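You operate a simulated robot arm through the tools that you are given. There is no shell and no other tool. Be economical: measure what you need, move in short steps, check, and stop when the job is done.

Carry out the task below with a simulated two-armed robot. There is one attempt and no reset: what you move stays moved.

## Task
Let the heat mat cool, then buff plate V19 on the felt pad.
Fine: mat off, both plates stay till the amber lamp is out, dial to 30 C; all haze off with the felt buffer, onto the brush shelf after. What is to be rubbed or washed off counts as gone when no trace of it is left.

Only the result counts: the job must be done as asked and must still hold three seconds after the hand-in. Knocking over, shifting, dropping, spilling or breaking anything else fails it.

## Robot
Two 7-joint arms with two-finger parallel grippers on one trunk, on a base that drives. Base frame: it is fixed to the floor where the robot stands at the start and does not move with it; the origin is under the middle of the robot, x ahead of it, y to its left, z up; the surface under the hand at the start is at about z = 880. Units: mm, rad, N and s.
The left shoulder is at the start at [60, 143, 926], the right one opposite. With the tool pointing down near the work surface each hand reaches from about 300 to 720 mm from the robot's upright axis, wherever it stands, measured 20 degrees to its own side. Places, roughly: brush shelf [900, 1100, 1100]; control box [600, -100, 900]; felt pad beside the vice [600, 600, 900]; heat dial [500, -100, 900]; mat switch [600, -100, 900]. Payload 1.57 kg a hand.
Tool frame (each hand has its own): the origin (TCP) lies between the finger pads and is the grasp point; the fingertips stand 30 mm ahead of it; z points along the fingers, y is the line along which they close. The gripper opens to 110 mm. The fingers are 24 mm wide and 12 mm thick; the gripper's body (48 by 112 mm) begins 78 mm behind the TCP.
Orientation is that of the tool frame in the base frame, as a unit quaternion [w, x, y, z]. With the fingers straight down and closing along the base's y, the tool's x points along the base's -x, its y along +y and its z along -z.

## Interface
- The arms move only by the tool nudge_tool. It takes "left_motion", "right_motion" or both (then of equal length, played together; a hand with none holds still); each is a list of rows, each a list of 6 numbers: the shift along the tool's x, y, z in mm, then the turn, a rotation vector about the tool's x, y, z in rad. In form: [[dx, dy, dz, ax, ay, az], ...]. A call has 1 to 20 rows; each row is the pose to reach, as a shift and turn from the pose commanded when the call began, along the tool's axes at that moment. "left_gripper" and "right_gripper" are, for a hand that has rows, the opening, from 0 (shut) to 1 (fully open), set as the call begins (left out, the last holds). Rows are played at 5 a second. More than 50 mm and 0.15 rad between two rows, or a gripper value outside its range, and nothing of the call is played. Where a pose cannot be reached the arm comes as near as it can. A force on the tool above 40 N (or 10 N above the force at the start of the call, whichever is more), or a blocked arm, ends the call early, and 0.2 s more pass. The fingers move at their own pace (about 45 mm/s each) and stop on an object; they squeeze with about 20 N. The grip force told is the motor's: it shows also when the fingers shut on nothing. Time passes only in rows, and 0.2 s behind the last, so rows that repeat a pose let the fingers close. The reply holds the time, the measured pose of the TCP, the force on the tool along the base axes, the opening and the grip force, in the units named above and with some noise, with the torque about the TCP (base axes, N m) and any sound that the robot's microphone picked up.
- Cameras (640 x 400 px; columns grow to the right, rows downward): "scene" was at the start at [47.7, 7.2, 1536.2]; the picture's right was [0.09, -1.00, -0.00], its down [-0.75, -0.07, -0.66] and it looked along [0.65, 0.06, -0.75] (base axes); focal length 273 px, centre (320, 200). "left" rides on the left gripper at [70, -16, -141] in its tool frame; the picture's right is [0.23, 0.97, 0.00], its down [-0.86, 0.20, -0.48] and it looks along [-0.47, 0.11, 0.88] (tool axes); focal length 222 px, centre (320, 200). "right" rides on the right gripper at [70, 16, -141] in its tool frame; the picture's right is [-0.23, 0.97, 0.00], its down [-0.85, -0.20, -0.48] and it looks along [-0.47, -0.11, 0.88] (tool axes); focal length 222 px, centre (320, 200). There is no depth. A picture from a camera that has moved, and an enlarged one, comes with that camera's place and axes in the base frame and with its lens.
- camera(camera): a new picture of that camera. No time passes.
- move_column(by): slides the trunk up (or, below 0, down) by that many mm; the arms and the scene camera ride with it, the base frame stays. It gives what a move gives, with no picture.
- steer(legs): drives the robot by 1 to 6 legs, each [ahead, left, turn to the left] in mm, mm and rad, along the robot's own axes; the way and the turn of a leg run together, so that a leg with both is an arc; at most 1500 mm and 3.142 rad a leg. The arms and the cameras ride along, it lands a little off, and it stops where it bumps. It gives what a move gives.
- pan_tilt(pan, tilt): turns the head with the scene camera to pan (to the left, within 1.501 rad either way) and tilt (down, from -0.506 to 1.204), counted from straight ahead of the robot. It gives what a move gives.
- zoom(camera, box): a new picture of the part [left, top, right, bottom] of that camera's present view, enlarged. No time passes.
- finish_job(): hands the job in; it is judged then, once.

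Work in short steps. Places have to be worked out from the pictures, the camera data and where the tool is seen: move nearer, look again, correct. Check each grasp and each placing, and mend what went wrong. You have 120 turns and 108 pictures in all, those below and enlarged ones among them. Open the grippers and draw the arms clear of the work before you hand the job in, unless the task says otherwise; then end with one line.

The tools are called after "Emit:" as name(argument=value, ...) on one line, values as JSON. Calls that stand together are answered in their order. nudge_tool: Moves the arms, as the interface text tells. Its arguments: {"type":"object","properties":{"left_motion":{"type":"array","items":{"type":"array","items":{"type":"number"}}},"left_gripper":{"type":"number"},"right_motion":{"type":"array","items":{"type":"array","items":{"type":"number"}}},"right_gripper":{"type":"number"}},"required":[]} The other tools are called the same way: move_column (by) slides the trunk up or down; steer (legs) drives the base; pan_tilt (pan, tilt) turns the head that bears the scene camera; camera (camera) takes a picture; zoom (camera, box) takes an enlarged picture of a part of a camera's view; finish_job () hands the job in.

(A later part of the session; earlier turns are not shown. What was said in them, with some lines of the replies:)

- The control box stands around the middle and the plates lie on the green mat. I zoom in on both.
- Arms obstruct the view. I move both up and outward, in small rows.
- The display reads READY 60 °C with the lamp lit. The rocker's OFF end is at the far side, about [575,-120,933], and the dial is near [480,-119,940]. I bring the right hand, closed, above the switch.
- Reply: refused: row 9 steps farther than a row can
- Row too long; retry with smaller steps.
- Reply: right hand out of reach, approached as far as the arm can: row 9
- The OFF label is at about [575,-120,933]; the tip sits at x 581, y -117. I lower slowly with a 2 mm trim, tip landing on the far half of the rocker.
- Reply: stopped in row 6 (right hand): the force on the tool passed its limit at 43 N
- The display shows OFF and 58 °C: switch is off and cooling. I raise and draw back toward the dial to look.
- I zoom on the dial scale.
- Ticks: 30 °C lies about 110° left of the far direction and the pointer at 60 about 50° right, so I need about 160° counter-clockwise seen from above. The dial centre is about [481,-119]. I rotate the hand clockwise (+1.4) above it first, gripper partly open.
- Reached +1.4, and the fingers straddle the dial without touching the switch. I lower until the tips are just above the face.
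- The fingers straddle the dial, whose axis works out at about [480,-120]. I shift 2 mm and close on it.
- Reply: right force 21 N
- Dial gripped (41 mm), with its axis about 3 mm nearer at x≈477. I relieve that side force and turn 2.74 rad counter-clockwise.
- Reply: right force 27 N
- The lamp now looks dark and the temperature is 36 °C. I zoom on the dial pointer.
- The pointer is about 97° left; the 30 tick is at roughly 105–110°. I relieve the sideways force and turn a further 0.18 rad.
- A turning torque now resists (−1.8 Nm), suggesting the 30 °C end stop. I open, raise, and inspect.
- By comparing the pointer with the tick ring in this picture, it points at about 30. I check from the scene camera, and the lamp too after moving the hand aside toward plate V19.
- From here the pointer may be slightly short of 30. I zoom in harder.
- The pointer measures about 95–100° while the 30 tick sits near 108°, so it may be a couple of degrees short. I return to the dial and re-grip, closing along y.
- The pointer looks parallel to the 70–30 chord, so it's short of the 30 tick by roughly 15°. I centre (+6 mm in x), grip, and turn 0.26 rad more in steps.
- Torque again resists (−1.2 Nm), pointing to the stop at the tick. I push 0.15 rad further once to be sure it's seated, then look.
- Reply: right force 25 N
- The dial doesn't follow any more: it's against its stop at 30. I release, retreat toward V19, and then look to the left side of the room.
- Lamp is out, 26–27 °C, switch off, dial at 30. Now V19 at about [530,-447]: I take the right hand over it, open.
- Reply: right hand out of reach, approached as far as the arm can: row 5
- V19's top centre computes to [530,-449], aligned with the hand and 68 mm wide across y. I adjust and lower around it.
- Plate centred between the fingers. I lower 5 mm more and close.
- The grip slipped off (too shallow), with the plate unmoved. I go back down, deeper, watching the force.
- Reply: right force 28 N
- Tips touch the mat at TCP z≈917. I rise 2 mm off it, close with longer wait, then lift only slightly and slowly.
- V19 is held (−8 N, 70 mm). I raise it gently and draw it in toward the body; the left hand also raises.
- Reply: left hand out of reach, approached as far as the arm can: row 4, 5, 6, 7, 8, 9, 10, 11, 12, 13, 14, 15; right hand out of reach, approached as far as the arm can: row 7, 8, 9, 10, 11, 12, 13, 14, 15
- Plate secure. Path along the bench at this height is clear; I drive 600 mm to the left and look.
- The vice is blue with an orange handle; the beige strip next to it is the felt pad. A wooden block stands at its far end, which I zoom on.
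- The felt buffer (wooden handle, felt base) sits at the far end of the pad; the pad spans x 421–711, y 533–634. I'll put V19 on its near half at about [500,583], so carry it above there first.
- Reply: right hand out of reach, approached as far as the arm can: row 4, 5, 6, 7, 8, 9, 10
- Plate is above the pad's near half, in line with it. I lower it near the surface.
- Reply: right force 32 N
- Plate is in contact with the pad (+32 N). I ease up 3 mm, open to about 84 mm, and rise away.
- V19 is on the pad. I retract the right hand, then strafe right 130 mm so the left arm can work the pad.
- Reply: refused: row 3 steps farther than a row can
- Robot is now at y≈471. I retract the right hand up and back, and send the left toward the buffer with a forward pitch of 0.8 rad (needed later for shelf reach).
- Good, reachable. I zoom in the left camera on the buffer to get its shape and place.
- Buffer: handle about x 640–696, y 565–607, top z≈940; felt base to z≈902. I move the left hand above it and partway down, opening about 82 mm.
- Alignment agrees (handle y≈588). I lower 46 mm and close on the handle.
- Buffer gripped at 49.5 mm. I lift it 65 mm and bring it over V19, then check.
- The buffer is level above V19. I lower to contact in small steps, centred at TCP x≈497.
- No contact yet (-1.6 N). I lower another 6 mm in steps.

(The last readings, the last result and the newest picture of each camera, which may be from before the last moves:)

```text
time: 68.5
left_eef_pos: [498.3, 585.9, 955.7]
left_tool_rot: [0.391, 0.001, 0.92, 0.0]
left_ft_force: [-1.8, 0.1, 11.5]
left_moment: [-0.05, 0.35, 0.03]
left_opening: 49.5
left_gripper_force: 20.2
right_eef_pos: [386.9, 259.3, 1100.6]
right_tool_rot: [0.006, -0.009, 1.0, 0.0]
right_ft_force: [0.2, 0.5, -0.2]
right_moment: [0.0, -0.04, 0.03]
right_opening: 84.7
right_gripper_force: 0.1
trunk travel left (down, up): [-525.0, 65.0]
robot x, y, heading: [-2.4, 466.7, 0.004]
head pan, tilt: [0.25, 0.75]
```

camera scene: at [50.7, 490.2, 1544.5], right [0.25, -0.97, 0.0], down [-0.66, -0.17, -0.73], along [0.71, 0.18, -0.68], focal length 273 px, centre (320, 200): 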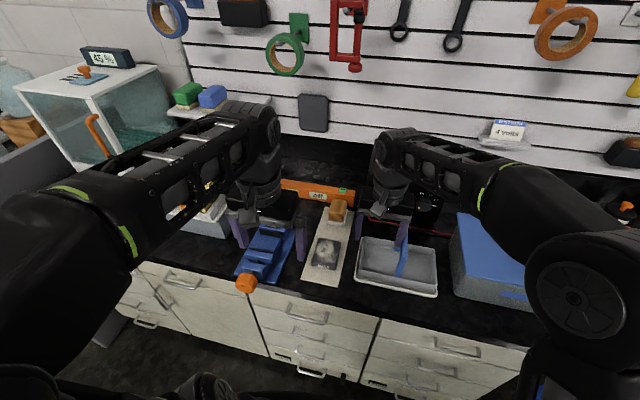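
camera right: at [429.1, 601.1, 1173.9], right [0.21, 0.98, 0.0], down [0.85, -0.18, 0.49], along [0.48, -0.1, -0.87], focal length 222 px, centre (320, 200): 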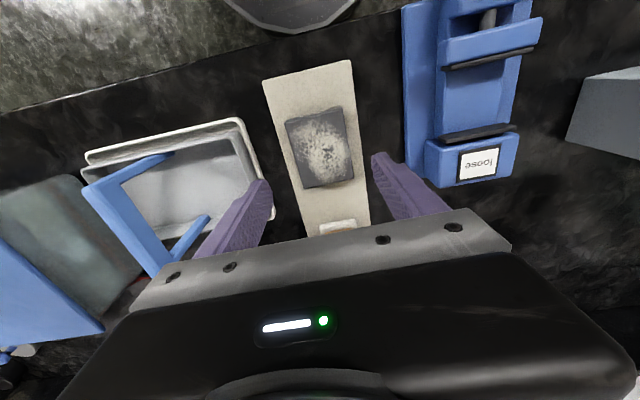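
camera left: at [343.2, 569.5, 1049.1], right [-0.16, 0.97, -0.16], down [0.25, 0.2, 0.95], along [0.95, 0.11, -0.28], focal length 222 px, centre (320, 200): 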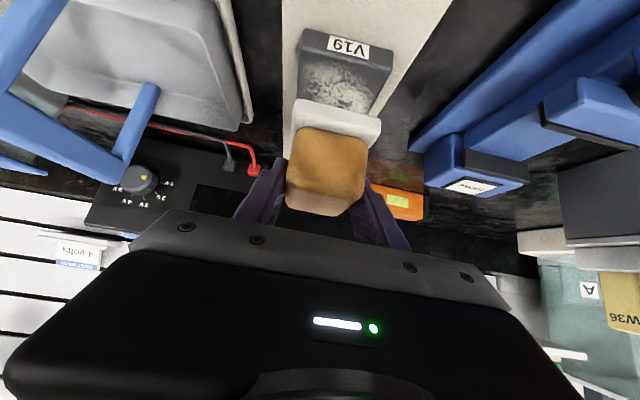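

Contact with about 13 N press. I run strokes of ±20 mm in x at three y offsets.

Emit:
nudge_tool(left_motion=[[-7, 0, 7.2, 0, 0, 0], [-13.9, 0, 14.3, 0, 0, 0], [-7, 0, 7.2, 0, 0, 0], [0, 0, 0, 0, 0, 0], [7, 0, -7.2, 0, 0, 0], [13.9, 0, -14.3, 0, 0, 0], [13.9, 10, -14.3, 0, 0, 0], [7, 10, -7.2, 0, 0, 0], [0, 10, 0, 0, 0, 0], [-7, 10, 7.2, 0, 0, 0], [-13.9, 10, 14.3, 0, 0, 0], [-13.9, 0, 14.3, 0, 0, 0], [-13.9, -10, 14.3, 0, 0, 0], [-7, -10, 7.2, 0, 0, 0], [0, -10, 0, 0, 0, 0], [7, -10, -7.2, 0, 0, 0], [13.9, -10, -14.3, 0, 0, 0], [7, -5, -7.2, 0, 0, 0], [0, 0, 0, 0, 0, 0]])

Emit:
zoom(camera="left", box=[220, 20, 460, 240])

```text
time: 72.5
left_eef_pos: [495.9, 584.6, 955.5]
left_tool_rot: [0.39, 0.001, 0.921, 0.0]
left_ft_force: [-5.2, -2.5, 13.8]
left_moment: [-0.15, 0.29, 0.04]
left_opening: 50.0
left_gripper_force: 19.7
right_eef_pos: [387.3, 258.8, 1100.9]
right_tool_rot: [0.006, -0.009, 1.0, 0.001]
right_ft_force: [0.0, 0.7, 0.3]
right_moment: [0.02, -0.02, -0.03]
right_opening: 84.6
right_gripper_force: 0.2
trunk travel left (down, up): [-525.0, 65.0]
robot x, y, heading: [1.2, 469.5, -0.002]
head pan, tilt: [0.25, 0.75]
```

```text
1.82 times, centred on (340, 130) of left
camera zoom: at [347.4, 568.0, 1003.5], right [-0.16, 0.97, -0.16], down [0.25, 0.2, 0.95], along [0.96, 0.11, -0.28], focal length 404 px, centre (284, 327)
```

zoom: 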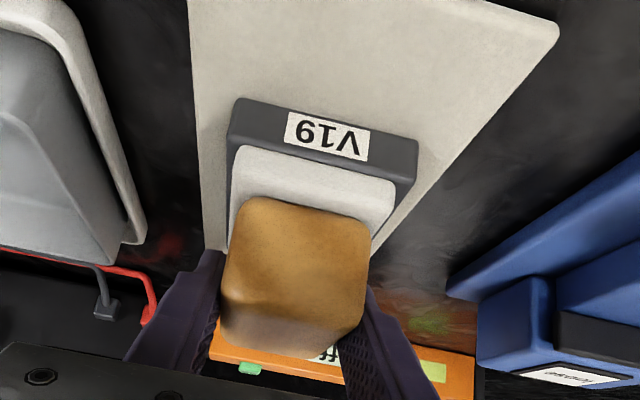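

No slip of the plate. I lift and move forward to inspect the surface.

Emit:
nudge_tool(left_motion=[[-14, 0, -14, 0, 0, 0], [-32, 0, -31, 0, 0, 0], [-60, 0, -5, 0, 0, 0], [-85, 0, 22, 0, 0, 0], [-110, 0, 47, 0, 0, 0], [-120, 0, 58, 0, 0, 0], [-120, 0, 58, 0, 0, 0]])

Emit:
zoom(camera="scene", box=[280, 210, 370, 290])

Emit:
camera(camera="left")

```text
time: 74.1
left_eef_pos: [623.5, 585.9, 999.7]
left_tool_rot: [0.389, 0.002, 0.921, 0.0]
left_ft_force: [0.2, 0.1, -0.8]
left_moment: [-0.03, -0.07, 0.01]
left_opening: 49.8
left_gripper_force: 19.7
right_eef_pos: [388.1, 259.4, 1101.0]
right_tool_rot: [0.005, -0.01, 1.0, 0.001]
right_ft_force: [-0.3, -0.8, -0.5]
right_moment: [0.0, 0.05, -0.01]
right_opening: 84.6
right_gripper_force: 0.1
trunk travel left (down, up): [-525.0, 65.0]
robot x, y, heading: [1.7, 470.5, -0.001]
head pan, tilt: [0.25, 0.75]
```

```text
5.00 times, centred on (325, 250) of scene
camera zoom: at [50.8, 490.0, 1544.5], right [0.25, -0.97, 0.0], down [-0.66, -0.17, -0.73], along [0.71, 0.18, -0.68], focal length 1363 px, centre (295, -50)
```

zoom: 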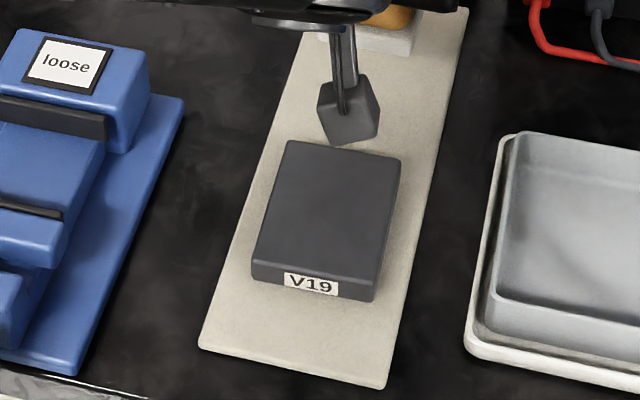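

```text
38 pictures are left
camera left: at [474.5, 569.0, 1049.0], right [-0.16, 0.97, -0.16], down [0.25, 0.2, 0.95], along [0.95, 0.11, -0.28], focal length 222 px, centre (320, 200)
```

left: 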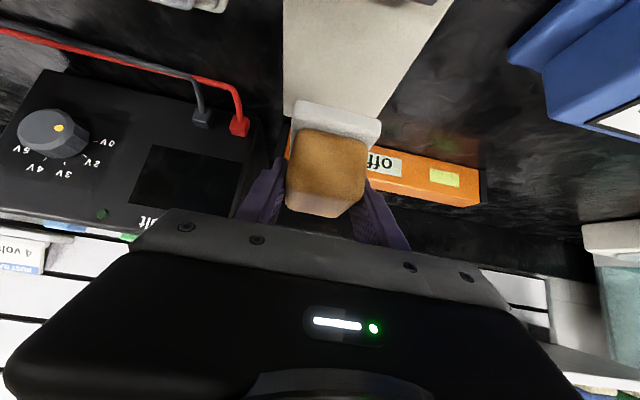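

It looks clean; I zoom harder to exclude a faint trace.

Emit:
zoom(camera="scene", box=[312, 234, 340, 272])

```text
10.53 times, centred on (326, 253) of scene
camera zoom: at [50.8, 490.0, 1544.5], right [0.25, -0.97, 0.0], down [-0.66, -0.17, -0.73], along [0.71, 0.18, -0.68], focal length 2870 px, centre (257, -358)
```

zoom: 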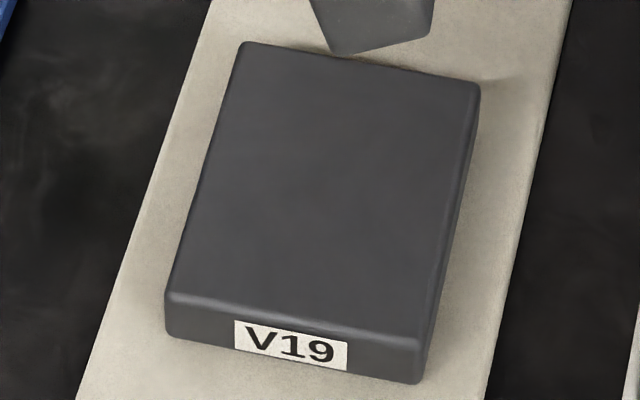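

Clean to the eye. For insurance I do a second pass with slightly wider coverage.

Emit:
nudge_tool(left_motion=[[30, 0, -30, 0, 0, 0], [60, 0, -60, 0, 0, 0], [88, 0, -89, 0, 0, 0], [107, 0, -71, 0, 0, 0], [120, 0, -58, 0, 0, 0], [104.7, 0, -42.2, 0, 0, 0], [104.7, 13, -42.2, 0, 0, 0], [120, 13, -58, 0, 0, 0], [135.3, 13, -73.8, 0, 0, 0], [135.3, 0, -73.8, 0, 0, 0], [120, 0, -58, 0, 0, 0], [104.7, 0, -42.2, 0, 0, 0], [104.7, -13, -42.2, 0, 0, 0], [120, -13, -58, 0, 0, 0], [135.3, -13, -73.8, 0, 0, 0], [135.3, 0, -73.8, 0, 0, 0], [120, 0, -58, 0, 0, 0], [106, 0, -72, 0, 0, 0], [88, 0, -89, 0, 0, 0]])

Emit:
nudge_tool(left_motion=[[-29, 0, 30, 0, 0, 0], [-58, 0, 59, 0, 0, 0], [-80, 0, 60, 0, 0, 0], [-105, 0, 35, 0, 0, 0], [-130, 0, 10, 0, 0, 0]])

Emit:
zoom(camera="scene", box=[280, 210, 370, 290])

```text
time: 78.1
left_eef_pos: [497.8, 585.8, 998.3]
left_tool_rot: [0.388, 0.002, 0.922, 0.0]
left_ft_force: [1.1, 0.3, -1.0]
left_moment: [0.0, 0.01, 0.0]
left_opening: 49.8
left_gripper_force: 20.0
right_eef_pos: [388.0, 258.7, 1101.0]
right_tool_rot: [0.005, -0.009, 1.0, 0.001]
right_ft_force: [0.1, -0.1, 0.4]
right_moment: [0.0, 0.01, 0.01]
right_opening: 84.7
right_gripper_force: 0.1
trunk travel left (down, up): [-525.0, 65.0]
robot x, y, heading: [-0.1, 470.0, -0.002]
head pan, tilt: [0.25, 0.75]
```

```text
time: 79.3
left_eef_pos: [596.7, 584.0, 1087.0]
left_tool_rot: [0.389, 0.002, 0.921, 0.0]
left_ft_force: [0.5, 0.5, -0.5]
left_moment: [0.0, 0.01, 0.01]
left_opening: 49.5
left_gripper_force: 20.4
right_eef_pos: [388.2, 258.5, 1100.4]
right_tool_rot: [0.006, -0.01, 1.0, 0.001]
right_ft_force: [-0.1, -0.3, 0.3]
right_moment: [0.0, 0.01, 0.0]
right_opening: 84.6
right_gripper_force: 0.0
trunk travel left (down, up): [-525.0, 65.0]
robot x, y, heading: [1.2, 471.1, -0.001]
head pan, tilt: [0.25, 0.75]
```

```text
5.00 times, centred on (325, 250) of scene
camera zoom: at [50.5, 490.0, 1544.5], right [0.25, -0.97, 0.0], down [-0.66, -0.17, -0.73], along [0.71, 0.18, -0.68], focal length 1363 px, centre (295, -50)
```

zoom: 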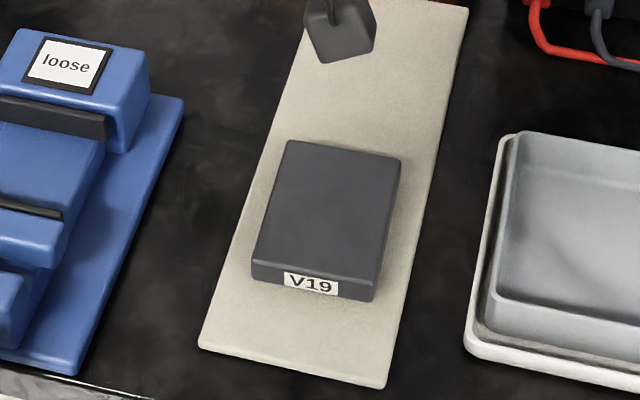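

V19 is fully clean. Now the buffer goes to the brush shelf: I draw the left hand back, raise the trunk, and look at the shelf.

Emit:
nudge_tool(left_motion=[[28, 0, -29, 0, 0, 0], [56, 0, -57, 0, 0, 0], [84, 0, -86, 0, 0, 0], [112, 0, -115, 0, 0, 0], [130, 0, -134, 0, 0, 0]])

Emit:
move_column(by=65)

Emit:
steer(legs=[[0, 280, 0]])

Emit:
pan_tilt(pan=0.3, tilt=0.5)

Emit:
camera(camera="scene")

Emit:
camera(camera="left")

```text
time: 80.5
left_eef_pos: [408.0, 585.2, 1086.2]
left_tool_rot: [0.389, 0.001, 0.921, 0.001]
left_ft_force: [-0.5, 0.3, -0.3]
left_moment: [0.04, 0.01, 0.01]
left_opening: 49.9
left_gripper_force: 20.3
right_eef_pos: [387.9, 258.5, 1100.9]
right_tool_rot: [0.006, -0.009, 1.0, 0.001]
right_ft_force: [0.1, 1.1, 0.5]
right_moment: [0.0, 0.05, 0.04]
right_opening: 84.9
right_gripper_force: 0.0
trunk travel left (down, up): [-525.0, 65.0]
robot x, y, heading: [1.5, 468.7, -0.008]
head pan, tilt: [0.25, 0.75]
```

```text
time: 81.5
left_eef_pos: [408.6, 584.1, 1151.9]
left_tool_rot: [0.389, 0.001, 0.921, 0.0]
left_ft_force: [0.9, -0.7, -1.0]
left_moment: [0.0, -0.01, -0.02]
left_opening: 49.6
left_gripper_force: 20.2
right_eef_pos: [387.4, 258.3, 1166.6]
right_tool_rot: [0.005, -0.009, 1.0, 0.001]
right_ft_force: [0.3, -0.1, 0.3]
right_moment: [-0.02, -0.02, 0.01]
right_opening: 85.0
right_gripper_force: 0.1
trunk travel left (down, up): [-590.0, 0.0]
robot x, y, heading: [5.4, 467.3, 0.001]
head pan, tilt: [0.25, 0.75]
```

```text
time: 83.5
left_eef_pos: [410.1, 867.9, 1150.7]
left_tool_rot: [0.389, 0.001, 0.921, -0.001]
left_ft_force: [0.9, 0.7, -1.3]
left_moment: [0.01, 0.02, -0.02]
left_opening: 49.7
left_gripper_force: 20.1
right_eef_pos: [388.7, 541.5, 1166.4]
right_tool_rot: [0.005, -0.009, 1.0, 0.0]
right_ft_force: [0.0, 0.5, 0.6]
right_moment: [-0.03, -0.04, 0.01]
right_opening: 84.7
right_gripper_force: 0.1
trunk travel left (down, up): [-590.0, 0.0]
robot x, y, heading: [0.7, 753.1, -0.008]
head pan, tilt: [0.25, 0.75]
```

```text
time: 84.3
left_eef_pos: [409.2, 866.3, 1151.3]
left_tool_rot: [0.39, 0.002, 0.921, 0.0]
left_ft_force: [0.8, -0.1, -1.0]
left_moment: [-0.02, 0.0, -0.03]
left_opening: 49.7
left_gripper_force: 20.2
right_eef_pos: [388.5, 539.9, 1166.3]
right_tool_rot: [0.005, -0.008, 1.0, 0.001]
right_ft_force: [-0.6, 0.3, 0.6]
right_moment: [-0.03, 0.01, -0.02]
right_opening: 84.8
right_gripper_force: 0.1
trunk travel left (down, up): [-590.0, 0.0]
robot x, y, heading: [-0.2, 752.6, 0.0]
head pan, tilt: [0.3, 0.499]
```

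```text
35 pictures are left
camera scene: at [57.9, 778.2, 1631.4], right [0.29, -0.96, 0.0], down [-0.46, -0.14, -0.88], along [0.84, 0.26, -0.48], focal length 273 px, centre (320, 200)
```

scene: 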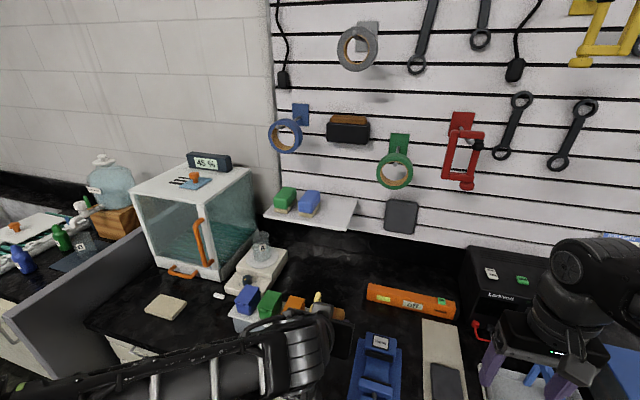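

```text
34 pictures are left
camera left: at [260.3, 849.5, 1199.9], right [-0.15, 0.97, -0.16], down [0.25, 0.2, 0.95], along [0.95, 0.11, -0.28], focal length 222 px, centre (320, 200)
```

left: 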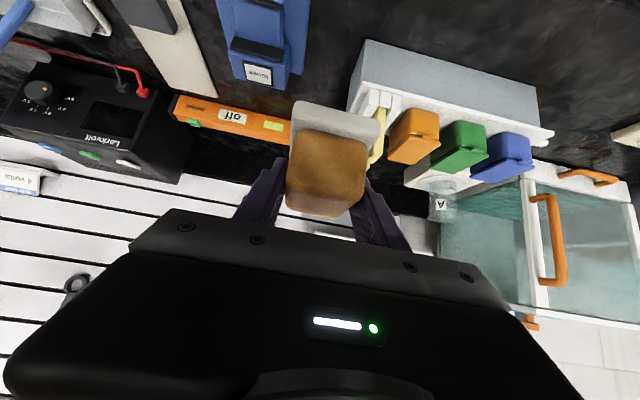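

The shelf spans about x 810–1040, y 911–1230, z≈1100, with free room on the right part (y≈955). I need to get nearer, so I check the clearance between base and cabinets.

Emit:
zoom(camera="scene", box=[250, 170, 380, 250])

Emit:
pan_tilt(pan=0.0, tilt=1.2)

Emit:
camera(camera="scene")

```text
4.92 times, centred on (315, 210) of scene
camera zoom: at [57.9, 778.2, 1631.4], right [0.29, -0.96, 0.0], down [-0.46, -0.14, -0.88], along [0.84, 0.26, -0.48], focal length 1342 px, centre (345, 151)
```

zoom: 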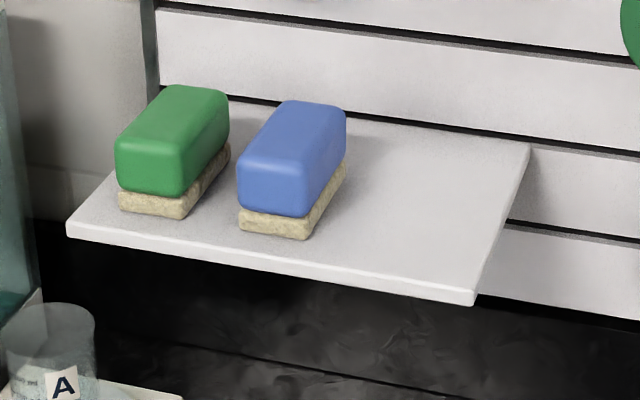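

```text
time: 85.3
left_eef_pos: [409.7, 866.4, 1151.5]
left_tool_rot: [0.389, 0.002, 0.921, 0.0]
left_ft_force: [-0.7, -0.2, -1.6]
left_moment: [-0.01, 0.02, 0.0]
left_opening: 49.4
left_gripper_force: 20.1
right_eef_pos: [387.5, 539.2, 1164.9]
right_tool_rot: [0.006, -0.009, 1.0, 0.001]
right_ft_force: [-0.6, -0.8, -0.7]
right_moment: [0.03, -0.03, 0.02]
right_opening: 84.7
right_gripper_force: 0.1
trunk travel left (down, up): [-590.0, 0.0]
robot x, y, heading: [3.3, 751.0, 0.001]
head pan, tilt: [0.0, 1.201]
```

```text
32 pictures are left
camera scene: at [26.9, 751.5, 1577.8], right [0.0, -1.0, 0.0], down [-0.93, 0.0, -0.36], along [0.36, 0.0, -0.93], focal length 273 px, centre (320, 200)
```

scene: 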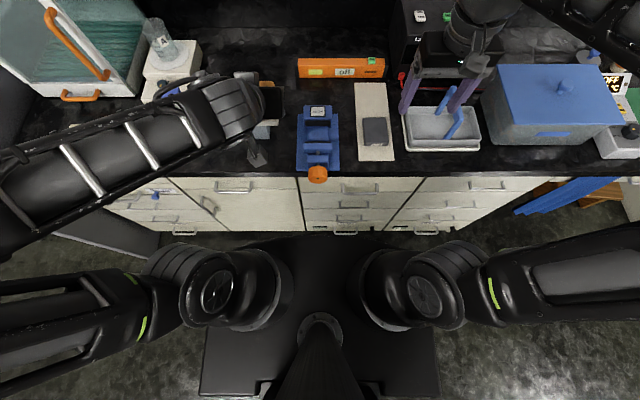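

No forward room for the base, but its front is round, so turning right brings the left shoulder forward. I strafe 130 mm left, then turn right 0.7 rad, hand still high.

Emit:
steer(legs=[[0, 130, 0], [0, 0, -0.7]])

Emit:
pan_tilt(pan=0.85, tilt=0.6)

Emit:
camera(camera="scene")

```text
time: 88.5
left_eef_pos: [387.7, 704.8, 1151.9]
left_tool_rot: [0.365, 0.318, 0.864, -0.134]
left_ft_force: [-0.5, 0.0, -0.9]
left_moment: [0.01, 0.0, 0.0]
left_opening: 49.8
left_gripper_force: 20.3
right_eef_pos: [160.6, 468.8, 1164.3]
right_tool_rot: [0.005, 0.336, 0.942, -0.001]
right_ft_force: [-0.9, 0.1, -0.2]
right_moment: [0.0, 0.03, 0.0]
right_opening: 84.9
right_gripper_force: 0.1
trunk travel left (down, up): [-590.0, 0.0]
robot x, y, heading: [0.6, 880.1, -0.702]
head pan, tilt: [0.0, 1.201]
```

```text
time: 89.7
left_eef_pos: [386.1, 704.8, 1150.4]
left_tool_rot: [0.365, 0.319, 0.865, -0.134]
left_ft_force: [0.1, 0.1, -0.9]
left_moment: [0.02, -0.03, -0.01]
left_opening: 49.8
left_gripper_force: 20.4
right_eef_pos: [161.4, 470.6, 1165.3]
right_tool_rot: [0.005, 0.336, 0.942, -0.002]
right_ft_force: [0.4, 1.2, 0.0]
right_moment: [0.01, 0.02, -0.03]
right_opening: 84.9
right_gripper_force: 0.1
trunk travel left (down, up): [-590.0, 0.0]
robot x, y, heading: [-0.2, 881.3, -0.704]
head pan, tilt: [0.85, 0.6]
```

```text
31 pictures are left
camera scene: at [65.8, 913.4, 1622.3], right [0.14, -0.99, 0.0], down [-0.56, -0.08, -0.82], along [0.82, 0.12, -0.57], focal length 273 px, centre (320, 200)
```

scene: 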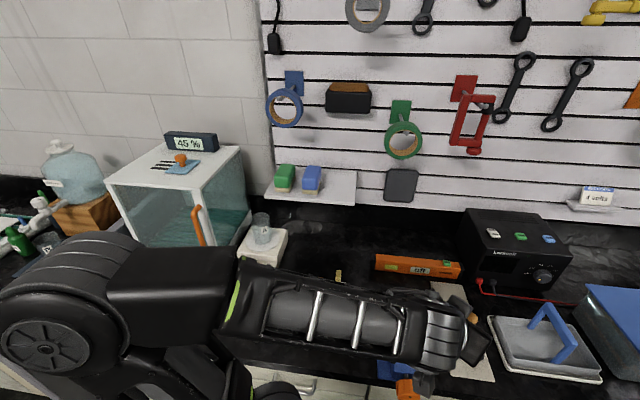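

Turned. I zoom on the shelf to triangulate it.

Emit:
zoom(camera="scene", box=[255, 140, 385, 220])

```text
4.92 times, centred on (320, 180) of scene
camera zoom: at [65.8, 913.4, 1622.3], right [0.14, -0.99, 0.0], down [-0.56, -0.08, -0.82], along [0.82, 0.12, -0.57], focal length 1342 px, centre (320, 298)
```

zoom: 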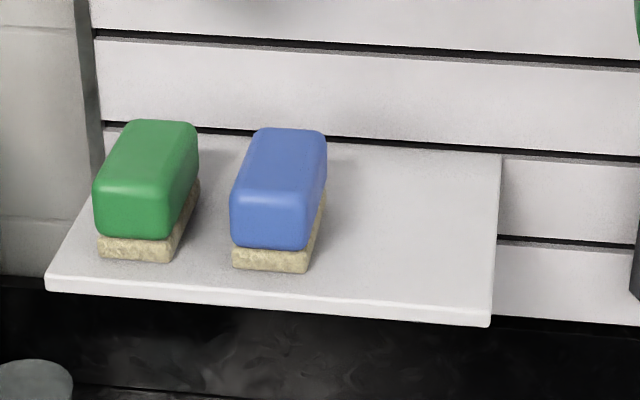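

Triangulated: shelf front edge x≈757, right end y≈909, top z≈1139; blue brush ends at y≈1019. I'll place the buffer near [810,958]. First I bring the hand to about [640,955,1215] turned to face straight ahead.

Emit:
nudge_tool(left_motion=[[-7.6, 39.4, -2.5, -0.056, 0, -0.0545], [-15.3, 78.8, -5, -0.112, 0, -0.109], [-22.9, 118.3, -7.5, -0.168, 0, -0.164], [-30.5, 157.7, -10, -0.224, 0, -0.218], [-38.2, 197, -12.6, -0.281, 0, -0.273], [-45.8, 236.5, -15.1, -0.337, 0, -0.327], [-53.4, 276, -17.6, -0.393, 0, -0.382], [-61, 315.4, -20.1, -0.449, 0, -0.436], [-68.7, 354.8, -22.6, -0.505, 0, -0.491], [-68.7, 354.8, -22.6, -0.505, 0, -0.491]])

Emit:
camera(camera="scene")

Emit:
camera(camera="left")

```text
time: 91.9
left_eef_pos: [641.8, 956.3, 1216.2]
left_tool_rot: [0.39, 0.0, 0.921, 0.001]
left_ft_force: [0.4, 0.3, -0.6]
left_moment: [-0.03, -0.01, 0.0]
left_opening: 49.7
left_gripper_force: 19.4
right_eef_pos: [160.4, 469.0, 1165.6]
right_tool_rot: [0.005, 0.335, 0.942, -0.001]
right_ft_force: [-0.5, 0.7, 1.3]
right_moment: [0.01, -0.02, -0.03]
right_opening: 84.8
right_gripper_force: 0.1
trunk travel left (down, up): [-590.0, 0.0]
robot x, y, heading: [3.5, 880.9, -0.707]
head pan, tilt: [0.85, 0.6]
```

```text
29 pictures are left
camera scene: at [65.3, 913.4, 1622.4], right [0.15, -0.99, 0.0], down [-0.56, -0.08, -0.83], along [0.82, 0.12, -0.56], focal length 273 px, centre (320, 200)
```

scene: 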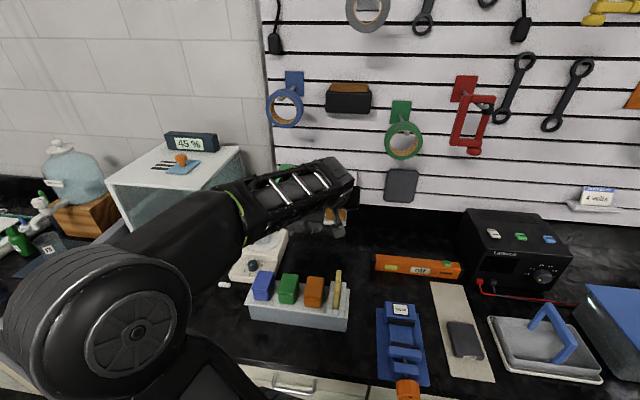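

```text
28 pictures are left
camera left: at [491.9, 938.5, 1264.7], right [-0.16, 0.97, -0.16], down [0.25, 0.2, 0.95], along [0.95, 0.11, -0.28], focal length 222 px, centre (320, 200)
```

left: 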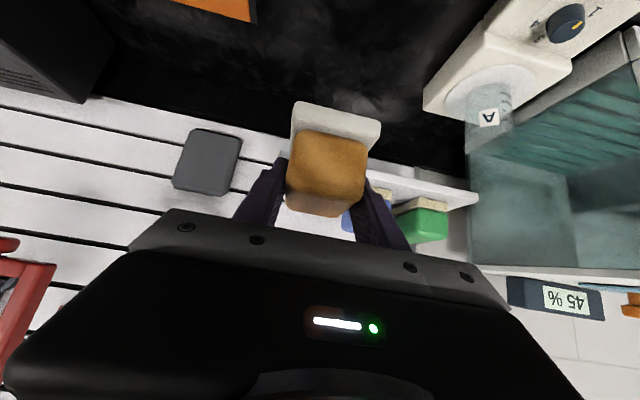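

The left camera confirms shelf z≈1137 and front x≈758. Buffer bottom is at about 1166, so I advance 164 mm over the shelf.

Emit:
nudge_tool(left_motion=[[-22.9, -1, 23.5, 0, 0, 0], [-45.7, -2, 47, 0, 0, 0], [-68.6, -3, 70.6, 0, 0, 0], [-91.4, -3, 94.2, 0, 0, 0], [-114.3, -3, 117.7, 0, 0, 0], [-114.3, -3, 117.7, 0, 0, 0]])

Emit:
zoom(camera="scene", box=[255, 130, 385, 230])

Emit:
camera(camera="left")

```text
time: 93.3
left_eef_pos: [804.4, 951.6, 1217.6]
left_tool_rot: [0.39, 0.001, 0.921, 0.0]
left_ft_force: [-0.6, 0.6, -1.7]
left_moment: [0.0, 0.01, 0.02]
left_opening: 49.8
left_gripper_force: 20.6
right_eef_pos: [159.7, 469.8, 1164.9]
right_tool_rot: [0.006, 0.335, 0.942, -0.002]
right_ft_force: [-0.2, -0.6, 0.1]
right_moment: [0.02, 0.0, 0.0]
right_opening: 84.9
right_gripper_force: 0.1
trunk travel left (down, up): [-590.0, 0.0]
robot x, y, heading: [0.7, 879.8, -0.709]
head pan, tilt: [0.85, 0.6]
```

```text
4.00 times, centred on (320, 180) of scene
camera zoom: at [65.0, 913.7, 1622.4], right [0.15, -0.99, 0.0], down [-0.56, -0.08, -0.83], along [0.82, 0.12, -0.56], focal length 1090 px, centre (320, 280)
```

zoom: 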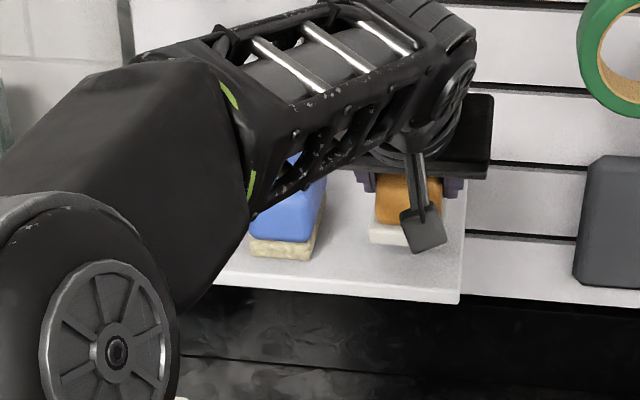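

```text
26 pictures are left
camera left: at [655.7, 934.8, 1265.5], right [-0.16, 0.97, -0.16], down [0.25, 0.2, 0.95], along [0.95, 0.11, -0.28], focal length 222 px, centre (320, 200)
```

left: 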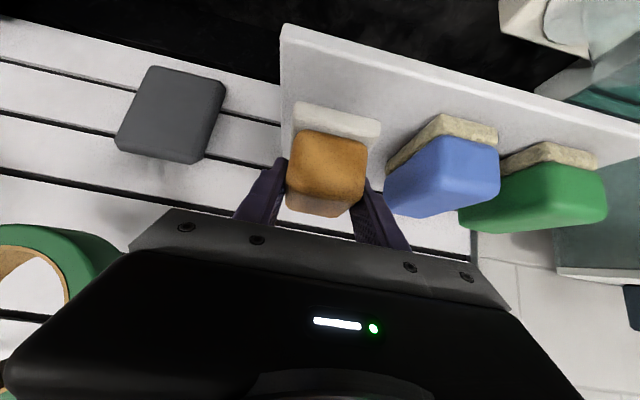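

The buffer is over the shelf, clear of the blue brush. I lower to contact in small steps.

Emit:
nudge_tool(left_motion=[[8.6, -1, 8.4, 0, 0, 0], [15.8, -2, 15.3, 0, 0, 0], [19.4, -2, 18.8, 0, 0, 0], [20.8, -2, 20.2, 0, 0, 0], [22.2, -2, 21.6, 0, 0, 0], [22.2, -2, 21.6, 0, 0, 0]])

Emit:
zoom(camera="left", box=[240, 10, 520, 240])

```text
time: 94.7
left_eef_pos: [804.6, 949.9, 1187.9]
left_tool_rot: [0.393, 0.0, 0.92, 0.0]
left_ft_force: [5.3, 2.0, 18.0]
left_moment: [0.05, 0.07, 0.02]
left_opening: 49.7
left_gripper_force: 20.2
right_eef_pos: [159.3, 469.7, 1165.8]
right_tool_rot: [0.007, 0.335, 0.942, -0.001]
right_ft_force: [0.6, -0.2, 0.0]
right_moment: [-0.01, -0.04, 0.01]
right_opening: 84.6
right_gripper_force: 0.1
trunk travel left (down, up): [-590.0, 0.0]
robot x, y, heading: [0.4, 884.2, -0.697]
head pan, tilt: [0.85, 0.6]
```

```text
1.74 times, centred on (380, 125) of left
camera zoom: at [655.7, 933.3, 1237.0], right [-0.16, 0.97, -0.17], down [0.24, 0.2, 0.95], along [0.96, 0.11, -0.27], focal length 386 px, centre (216, 330)
```

zoom: 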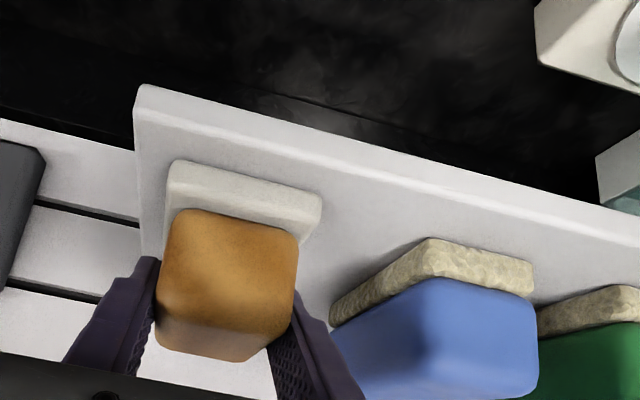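

Contact on the shelf (18 N). I ease up 2 mm, open slightly to 62 mm, and withdraw back along the finger axis.

Emit:
nudge_tool(left_motion=[[-1.4, 0, -1.4, 0, 0, 0], [-1.4, 0, -1.4, 0, 0, 0], [-1.4, 0, -1.4, 0, 0, 0], [-1.4, 0, -12, 0, 0, 0], [-1.4, 0, -32, 0, 0, 0], [-1.4, 0, -62, 0, 0, 0], [-1.4, 0, -92, 0, 0, 0]], left_gripper=0.57)

Emit:
camera(camera="left")

```text
time: 96.3
left_eef_pos: [739.2, 949.4, 1251.1]
left_tool_rot: [0.389, 0.0, 0.921, 0.001]
left_ft_force: [0.9, -0.5, 0.1]
left_moment: [0.0, 0.01, 0.0]
left_opening: 62.6
left_gripper_force: 0.1
right_eef_pos: [159.6, 468.8, 1165.1]
right_tool_rot: [0.005, 0.335, 0.942, -0.001]
right_ft_force: [-0.7, -0.2, 0.2]
right_moment: [-0.02, 0.0, 0.0]
right_opening: 84.7
right_gripper_force: 0.1
trunk travel left (down, up): [-590.0, 0.0]
robot x, y, heading: [1.4, 882.9, -0.703]
head pan, tilt: [0.85, 0.6]
```

```text
24 pictures are left
camera left: at [590.3, 932.3, 1300.3], right [-0.16, 0.97, -0.16], down [0.25, 0.2, 0.95], along [0.95, 0.11, -0.28], focal length 222 px, centre (320, 200)
```

left: 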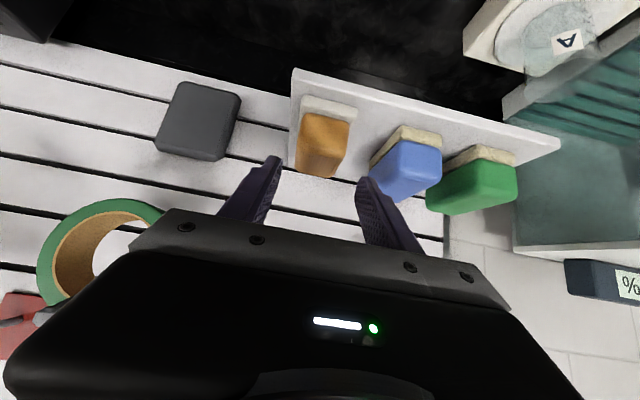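

The buffer stands on the shelf. I draw the left arm back well clear and take a look at the shelf and then at the control box.

Emit:
nudge_tool(left_motion=[[28, 0, -28, 0, 0, 0], [56, 0, -57, 0, 0, 0], [84, 0, -86, 0, 0, 0], [112, 0, -115, 0, 0, 0], [140, 0, -143, 0, 0, 0]], left_gripper=1)

Emit:
zoom(camera="left", box=[220, 20, 560, 220])

Emit:
pan_tilt(pan=0.0, tilt=0.55)

Emit:
camera(camera="scene")

```text
time: 97.5
left_eef_pos: [538.7, 950.1, 1250.7]
left_tool_rot: [0.39, 0.0, 0.921, 0.001]
left_ft_force: [-0.2, 0.3, 0.4]
left_moment: [0.0, -0.03, -0.03]
left_opening: 110.3
left_gripper_force: 0.1
right_eef_pos: [158.9, 470.3, 1165.1]
right_tool_rot: [0.007, 0.336, 0.942, -0.001]
right_ft_force: [0.2, 0.7, 0.2]
right_moment: [0.01, 0.01, 0.0]
right_opening: 84.7
right_gripper_force: 0.1
trunk travel left (down, up): [-590.0, 0.0]
robot x, y, heading: [-0.5, 882.1, -0.707]
head pan, tilt: [0.85, 0.6]
```

```text
1.88 times, centred on (390, 120) of left
camera zoom: at [389.3, 933.9, 1299.1], right [-0.16, 0.97, -0.16], down [0.25, 0.2, 0.95], along [0.95, 0.11, -0.28], focal length 418 px, centre (188, 351)
```

zoom: 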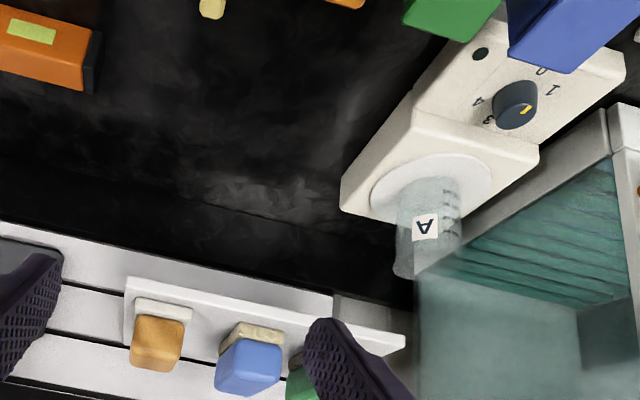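

```text
time: 98.7
left_eef_pos: [540.6, 949.8, 1250.1]
left_tool_rot: [0.389, 0.001, 0.921, 0.0]
left_ft_force: [-0.1, -0.2, 1.0]
left_moment: [-0.04, -0.03, -0.01]
left_opening: 110.1
left_gripper_force: 0.2
right_eef_pos: [160.9, 470.5, 1166.1]
right_tool_rot: [0.006, 0.335, 0.942, -0.001]
right_ft_force: [0.4, 1.1, -0.7]
right_moment: [0.04, 0.01, 0.01]
right_opening: 84.7
right_gripper_force: 0.1
trunk travel left (down, up): [-590.0, 0.0]
robot x, y, heading: [-2.2, 878.9, -0.706]
head pan, tilt: [0.0, 0.55]
```

```text
22 pictures are left
camera scene: at [46.7, 842.6, 1626.9], right [-0.65, -0.76, 0.0], down [-0.4, 0.34, -0.85], along [0.65, -0.55, -0.52], focal length 273 px, centre (320, 200)
```

scene: 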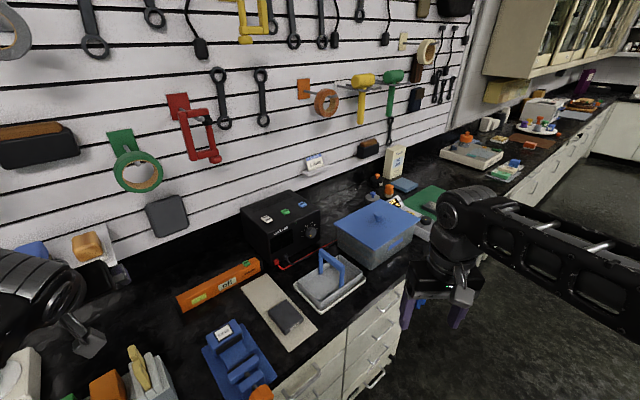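

Plate, pad and buffer look right. To be certain about the dial, I drive back in front of the control box for a close overhead look.

Emit:
steer(legs=[[0, 0, 0.705], [0, -800, 0]])

Emit:
pan_tilt(pan=-0.3, tilt=0.85)

Emit:
camera(camera="scene")

```text
time: 104.8
left_eef_pos: [364.2, 476.8, 1249.6]
left_tool_rot: [0.367, -0.313, 0.866, 0.134]
left_ft_force: [0.5, -0.1, -0.3]
left_moment: [-0.01, 0.0, 0.03]
left_opening: 110.0
left_gripper_force: 0.1
right_eef_pos: [381.8, -134.1, 1165.1]
right_tool_rot: [0.005, -0.005, 1.0, 0.001]
right_ft_force: [-0.5, 0.4, 0.4]
right_moment: [0.02, -0.01, 0.02]
right_opening: 84.7
right_gripper_force: 0.1
trunk travel left (down, up): [-590.0, 0.0]
robot x, y, heading: [-2.5, 79.4, -0.008]
head pan, tilt: [0.0, 0.55]
```

```text
time: 105.6
left_eef_pos: [362.9, 478.4, 1250.1]
left_tool_rot: [0.366, -0.315, 0.866, 0.134]
left_ft_force: [-0.1, -0.8, -0.7]
left_moment: [0.0, 0.02, 0.03]
left_opening: 109.9
left_gripper_force: 0.0
right_eef_pos: [381.7, -132.9, 1166.8]
right_tool_rot: [0.005, -0.006, 1.0, 0.001]
right_ft_force: [-0.1, -0.2, 0.1]
right_moment: [0.01, -0.01, 0.01]
right_opening: 84.7
right_gripper_force: 0.1
trunk travel left (down, up): [-590.0, 0.0]
robot x, y, heading: [-6.6, 75.3, -0.009]
head pan, tilt: [-0.3, 0.85]
```

```text
21 pictures are left
camera scene: at [39.0, 55.9, 1601.6], right [-0.3, -0.95, 0.0], down [-0.72, 0.23, -0.66], along [0.63, -0.2, -0.75], focal length 273 px, centre (320, 200)
```

scene: 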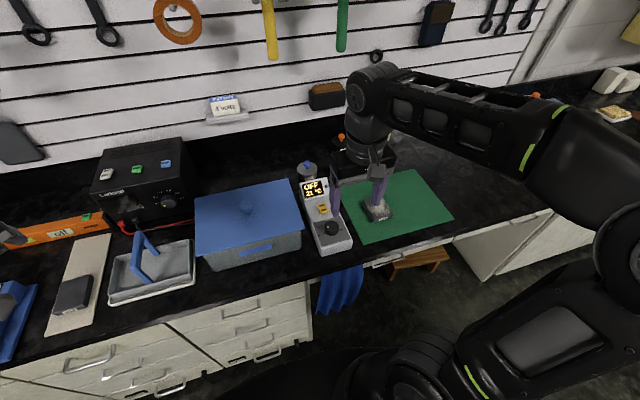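

The right camera can look straight down on the dial if the hand goes 166 mm forward; I do that at safe height.

Emit:
nudge_tool(right_motion=[[-35, 0, 10, 0, 0, 0], [-70, 0, 25, 0, 0, 0], [-105, 0, 45, 0, 0, 0], [-140, 0, 65, 0, 0, 0], [-167, 0, 80, 0, 0, 0], [-167, 0, 80, 0, 0, 0]])

Emit:
camera(camera="right")

Emit:
zoom(camera="scene", box=[312, 210, 352, 250])

```text
time: 107.0
left_eef_pos: [364.1, 478.2, 1249.5]
left_tool_rot: [0.367, -0.314, 0.865, 0.133]
left_ft_force: [-0.5, 0.5, 0.3]
left_moment: [0.03, 0.0, 0.01]
left_opening: 110.1
left_gripper_force: 0.0
right_eef_pos: [549.2, -131.8, 1087.9]
right_tool_rot: [0.005, -0.005, 1.0, 0.002]
right_ft_force: [0.3, -0.3, 0.2]
right_moment: [0.0, 0.0, -0.03]
right_opening: 84.7
right_gripper_force: 0.1
trunk travel left (down, up): [-590.0, 0.0]
robot x, y, heading: [-5.9, 79.6, -0.01]
head pan, tilt: [-0.3, 0.85]
```

```text
20 pictures are left
camera right: at [477.8, -116.4, 1227.4], right [0.21, 0.98, 0.0], down [0.85, -0.19, 0.49], along [0.48, -0.1, -0.87], focal length 222 px, centre (320, 200)
```

right: 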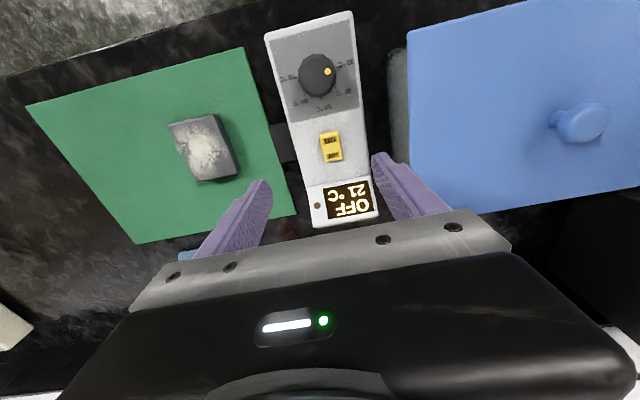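

```text
10.00 times, centred on (332, 230) of scene
camera zoom: at [38.4, 55.9, 1601.5], right [-0.3, -0.95, 0.0], down [-0.72, 0.23, -0.66], along [0.63, -0.2, -0.75], focal length 2726 px, centre (200, -100)
```

zoom: 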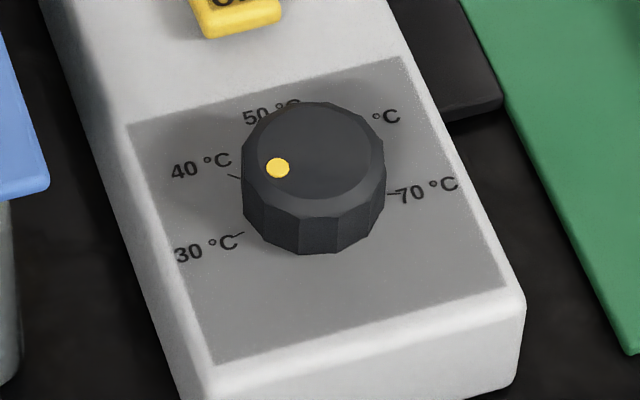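

Emit:
zoom(camera="right", box=[280, 40, 360, 115])

```text
5.33 times, centred on (320, 78) of right
camera zoom: at [477.8, -116.4, 1227.4], right [0.21, 0.98, 0.0], down [0.85, -0.19, 0.49], along [0.48, -0.1, -0.87], focal length 1185 px, centre (320, 853)
```

zoom: 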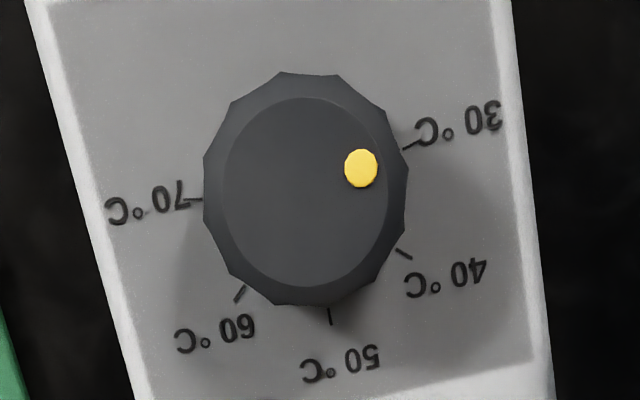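

From straight above, the pointer lines up with the 30 °C tick; OFF, 21 °C, lamp dark. I withdraw the right arm clear with the gripper open, then hand in.

Emit:
nudge_tool(right_motion=[[35, 0, -20, 0, 0, 0], [70, 0, -40, 0, 0, 0], [105, 0, -60, 0, 0, 0], [140, 0, -75, 0, 0, 0], [170, 0, -75, 0, 0, 0], [170, 0, -75, 0, 0, 0]], right_gripper=1)

Emit:
camera(camera="scene")

```text
time: 108.4
left_eef_pos: [363.6, 477.9, 1249.2]
left_tool_rot: [0.365, -0.314, 0.866, 0.133]
left_ft_force: [-1.1, -0.5, -0.9]
left_moment: [-0.02, 0.0, -0.03]
left_opening: 110.0
left_gripper_force: 0.0
right_eef_pos: [379.8, -132.7, 1159.5]
right_tool_rot: [0.005, -0.006, 1.0, 0.0]
right_ft_force: [0.0, -0.3, -0.3]
right_moment: [-0.03, 0.03, -0.02]
right_opening: 109.8
right_gripper_force: 0.1
trunk travel left (down, up): [-590.0, 0.0]
robot x, y, heading: [-5.6, 80.3, -0.01]
head pan, tilt: [-0.3, 0.85]
```

```text
17 pictures are left
camera scene: at [39.7, 56.0, 1601.5], right [-0.3, -0.95, 0.0], down [-0.72, 0.23, -0.66], along [0.63, -0.2, -0.75], focal length 273 px, centre (320, 200)
```

scene: 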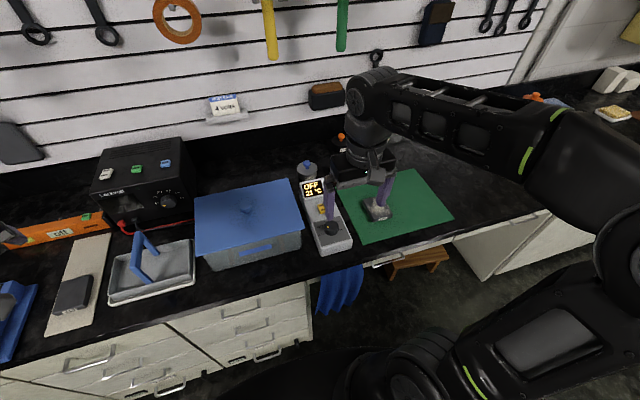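

All is in place and the arms are clear, so I hand in.

Emit:
finish_job()

```text
The job is handed in.
```

The job is handed in: the heat mat is off and has cooled to 21 °C. Both plates stayed on it until the amber lamp went out, and the dial is at 30 °C. Plate V19 lies on the felt pad with no haze visible after two passes, and I put the felt buffer on the brush shelf, taking "onto the brush shelf after" to mean the buffer rather than the plate.
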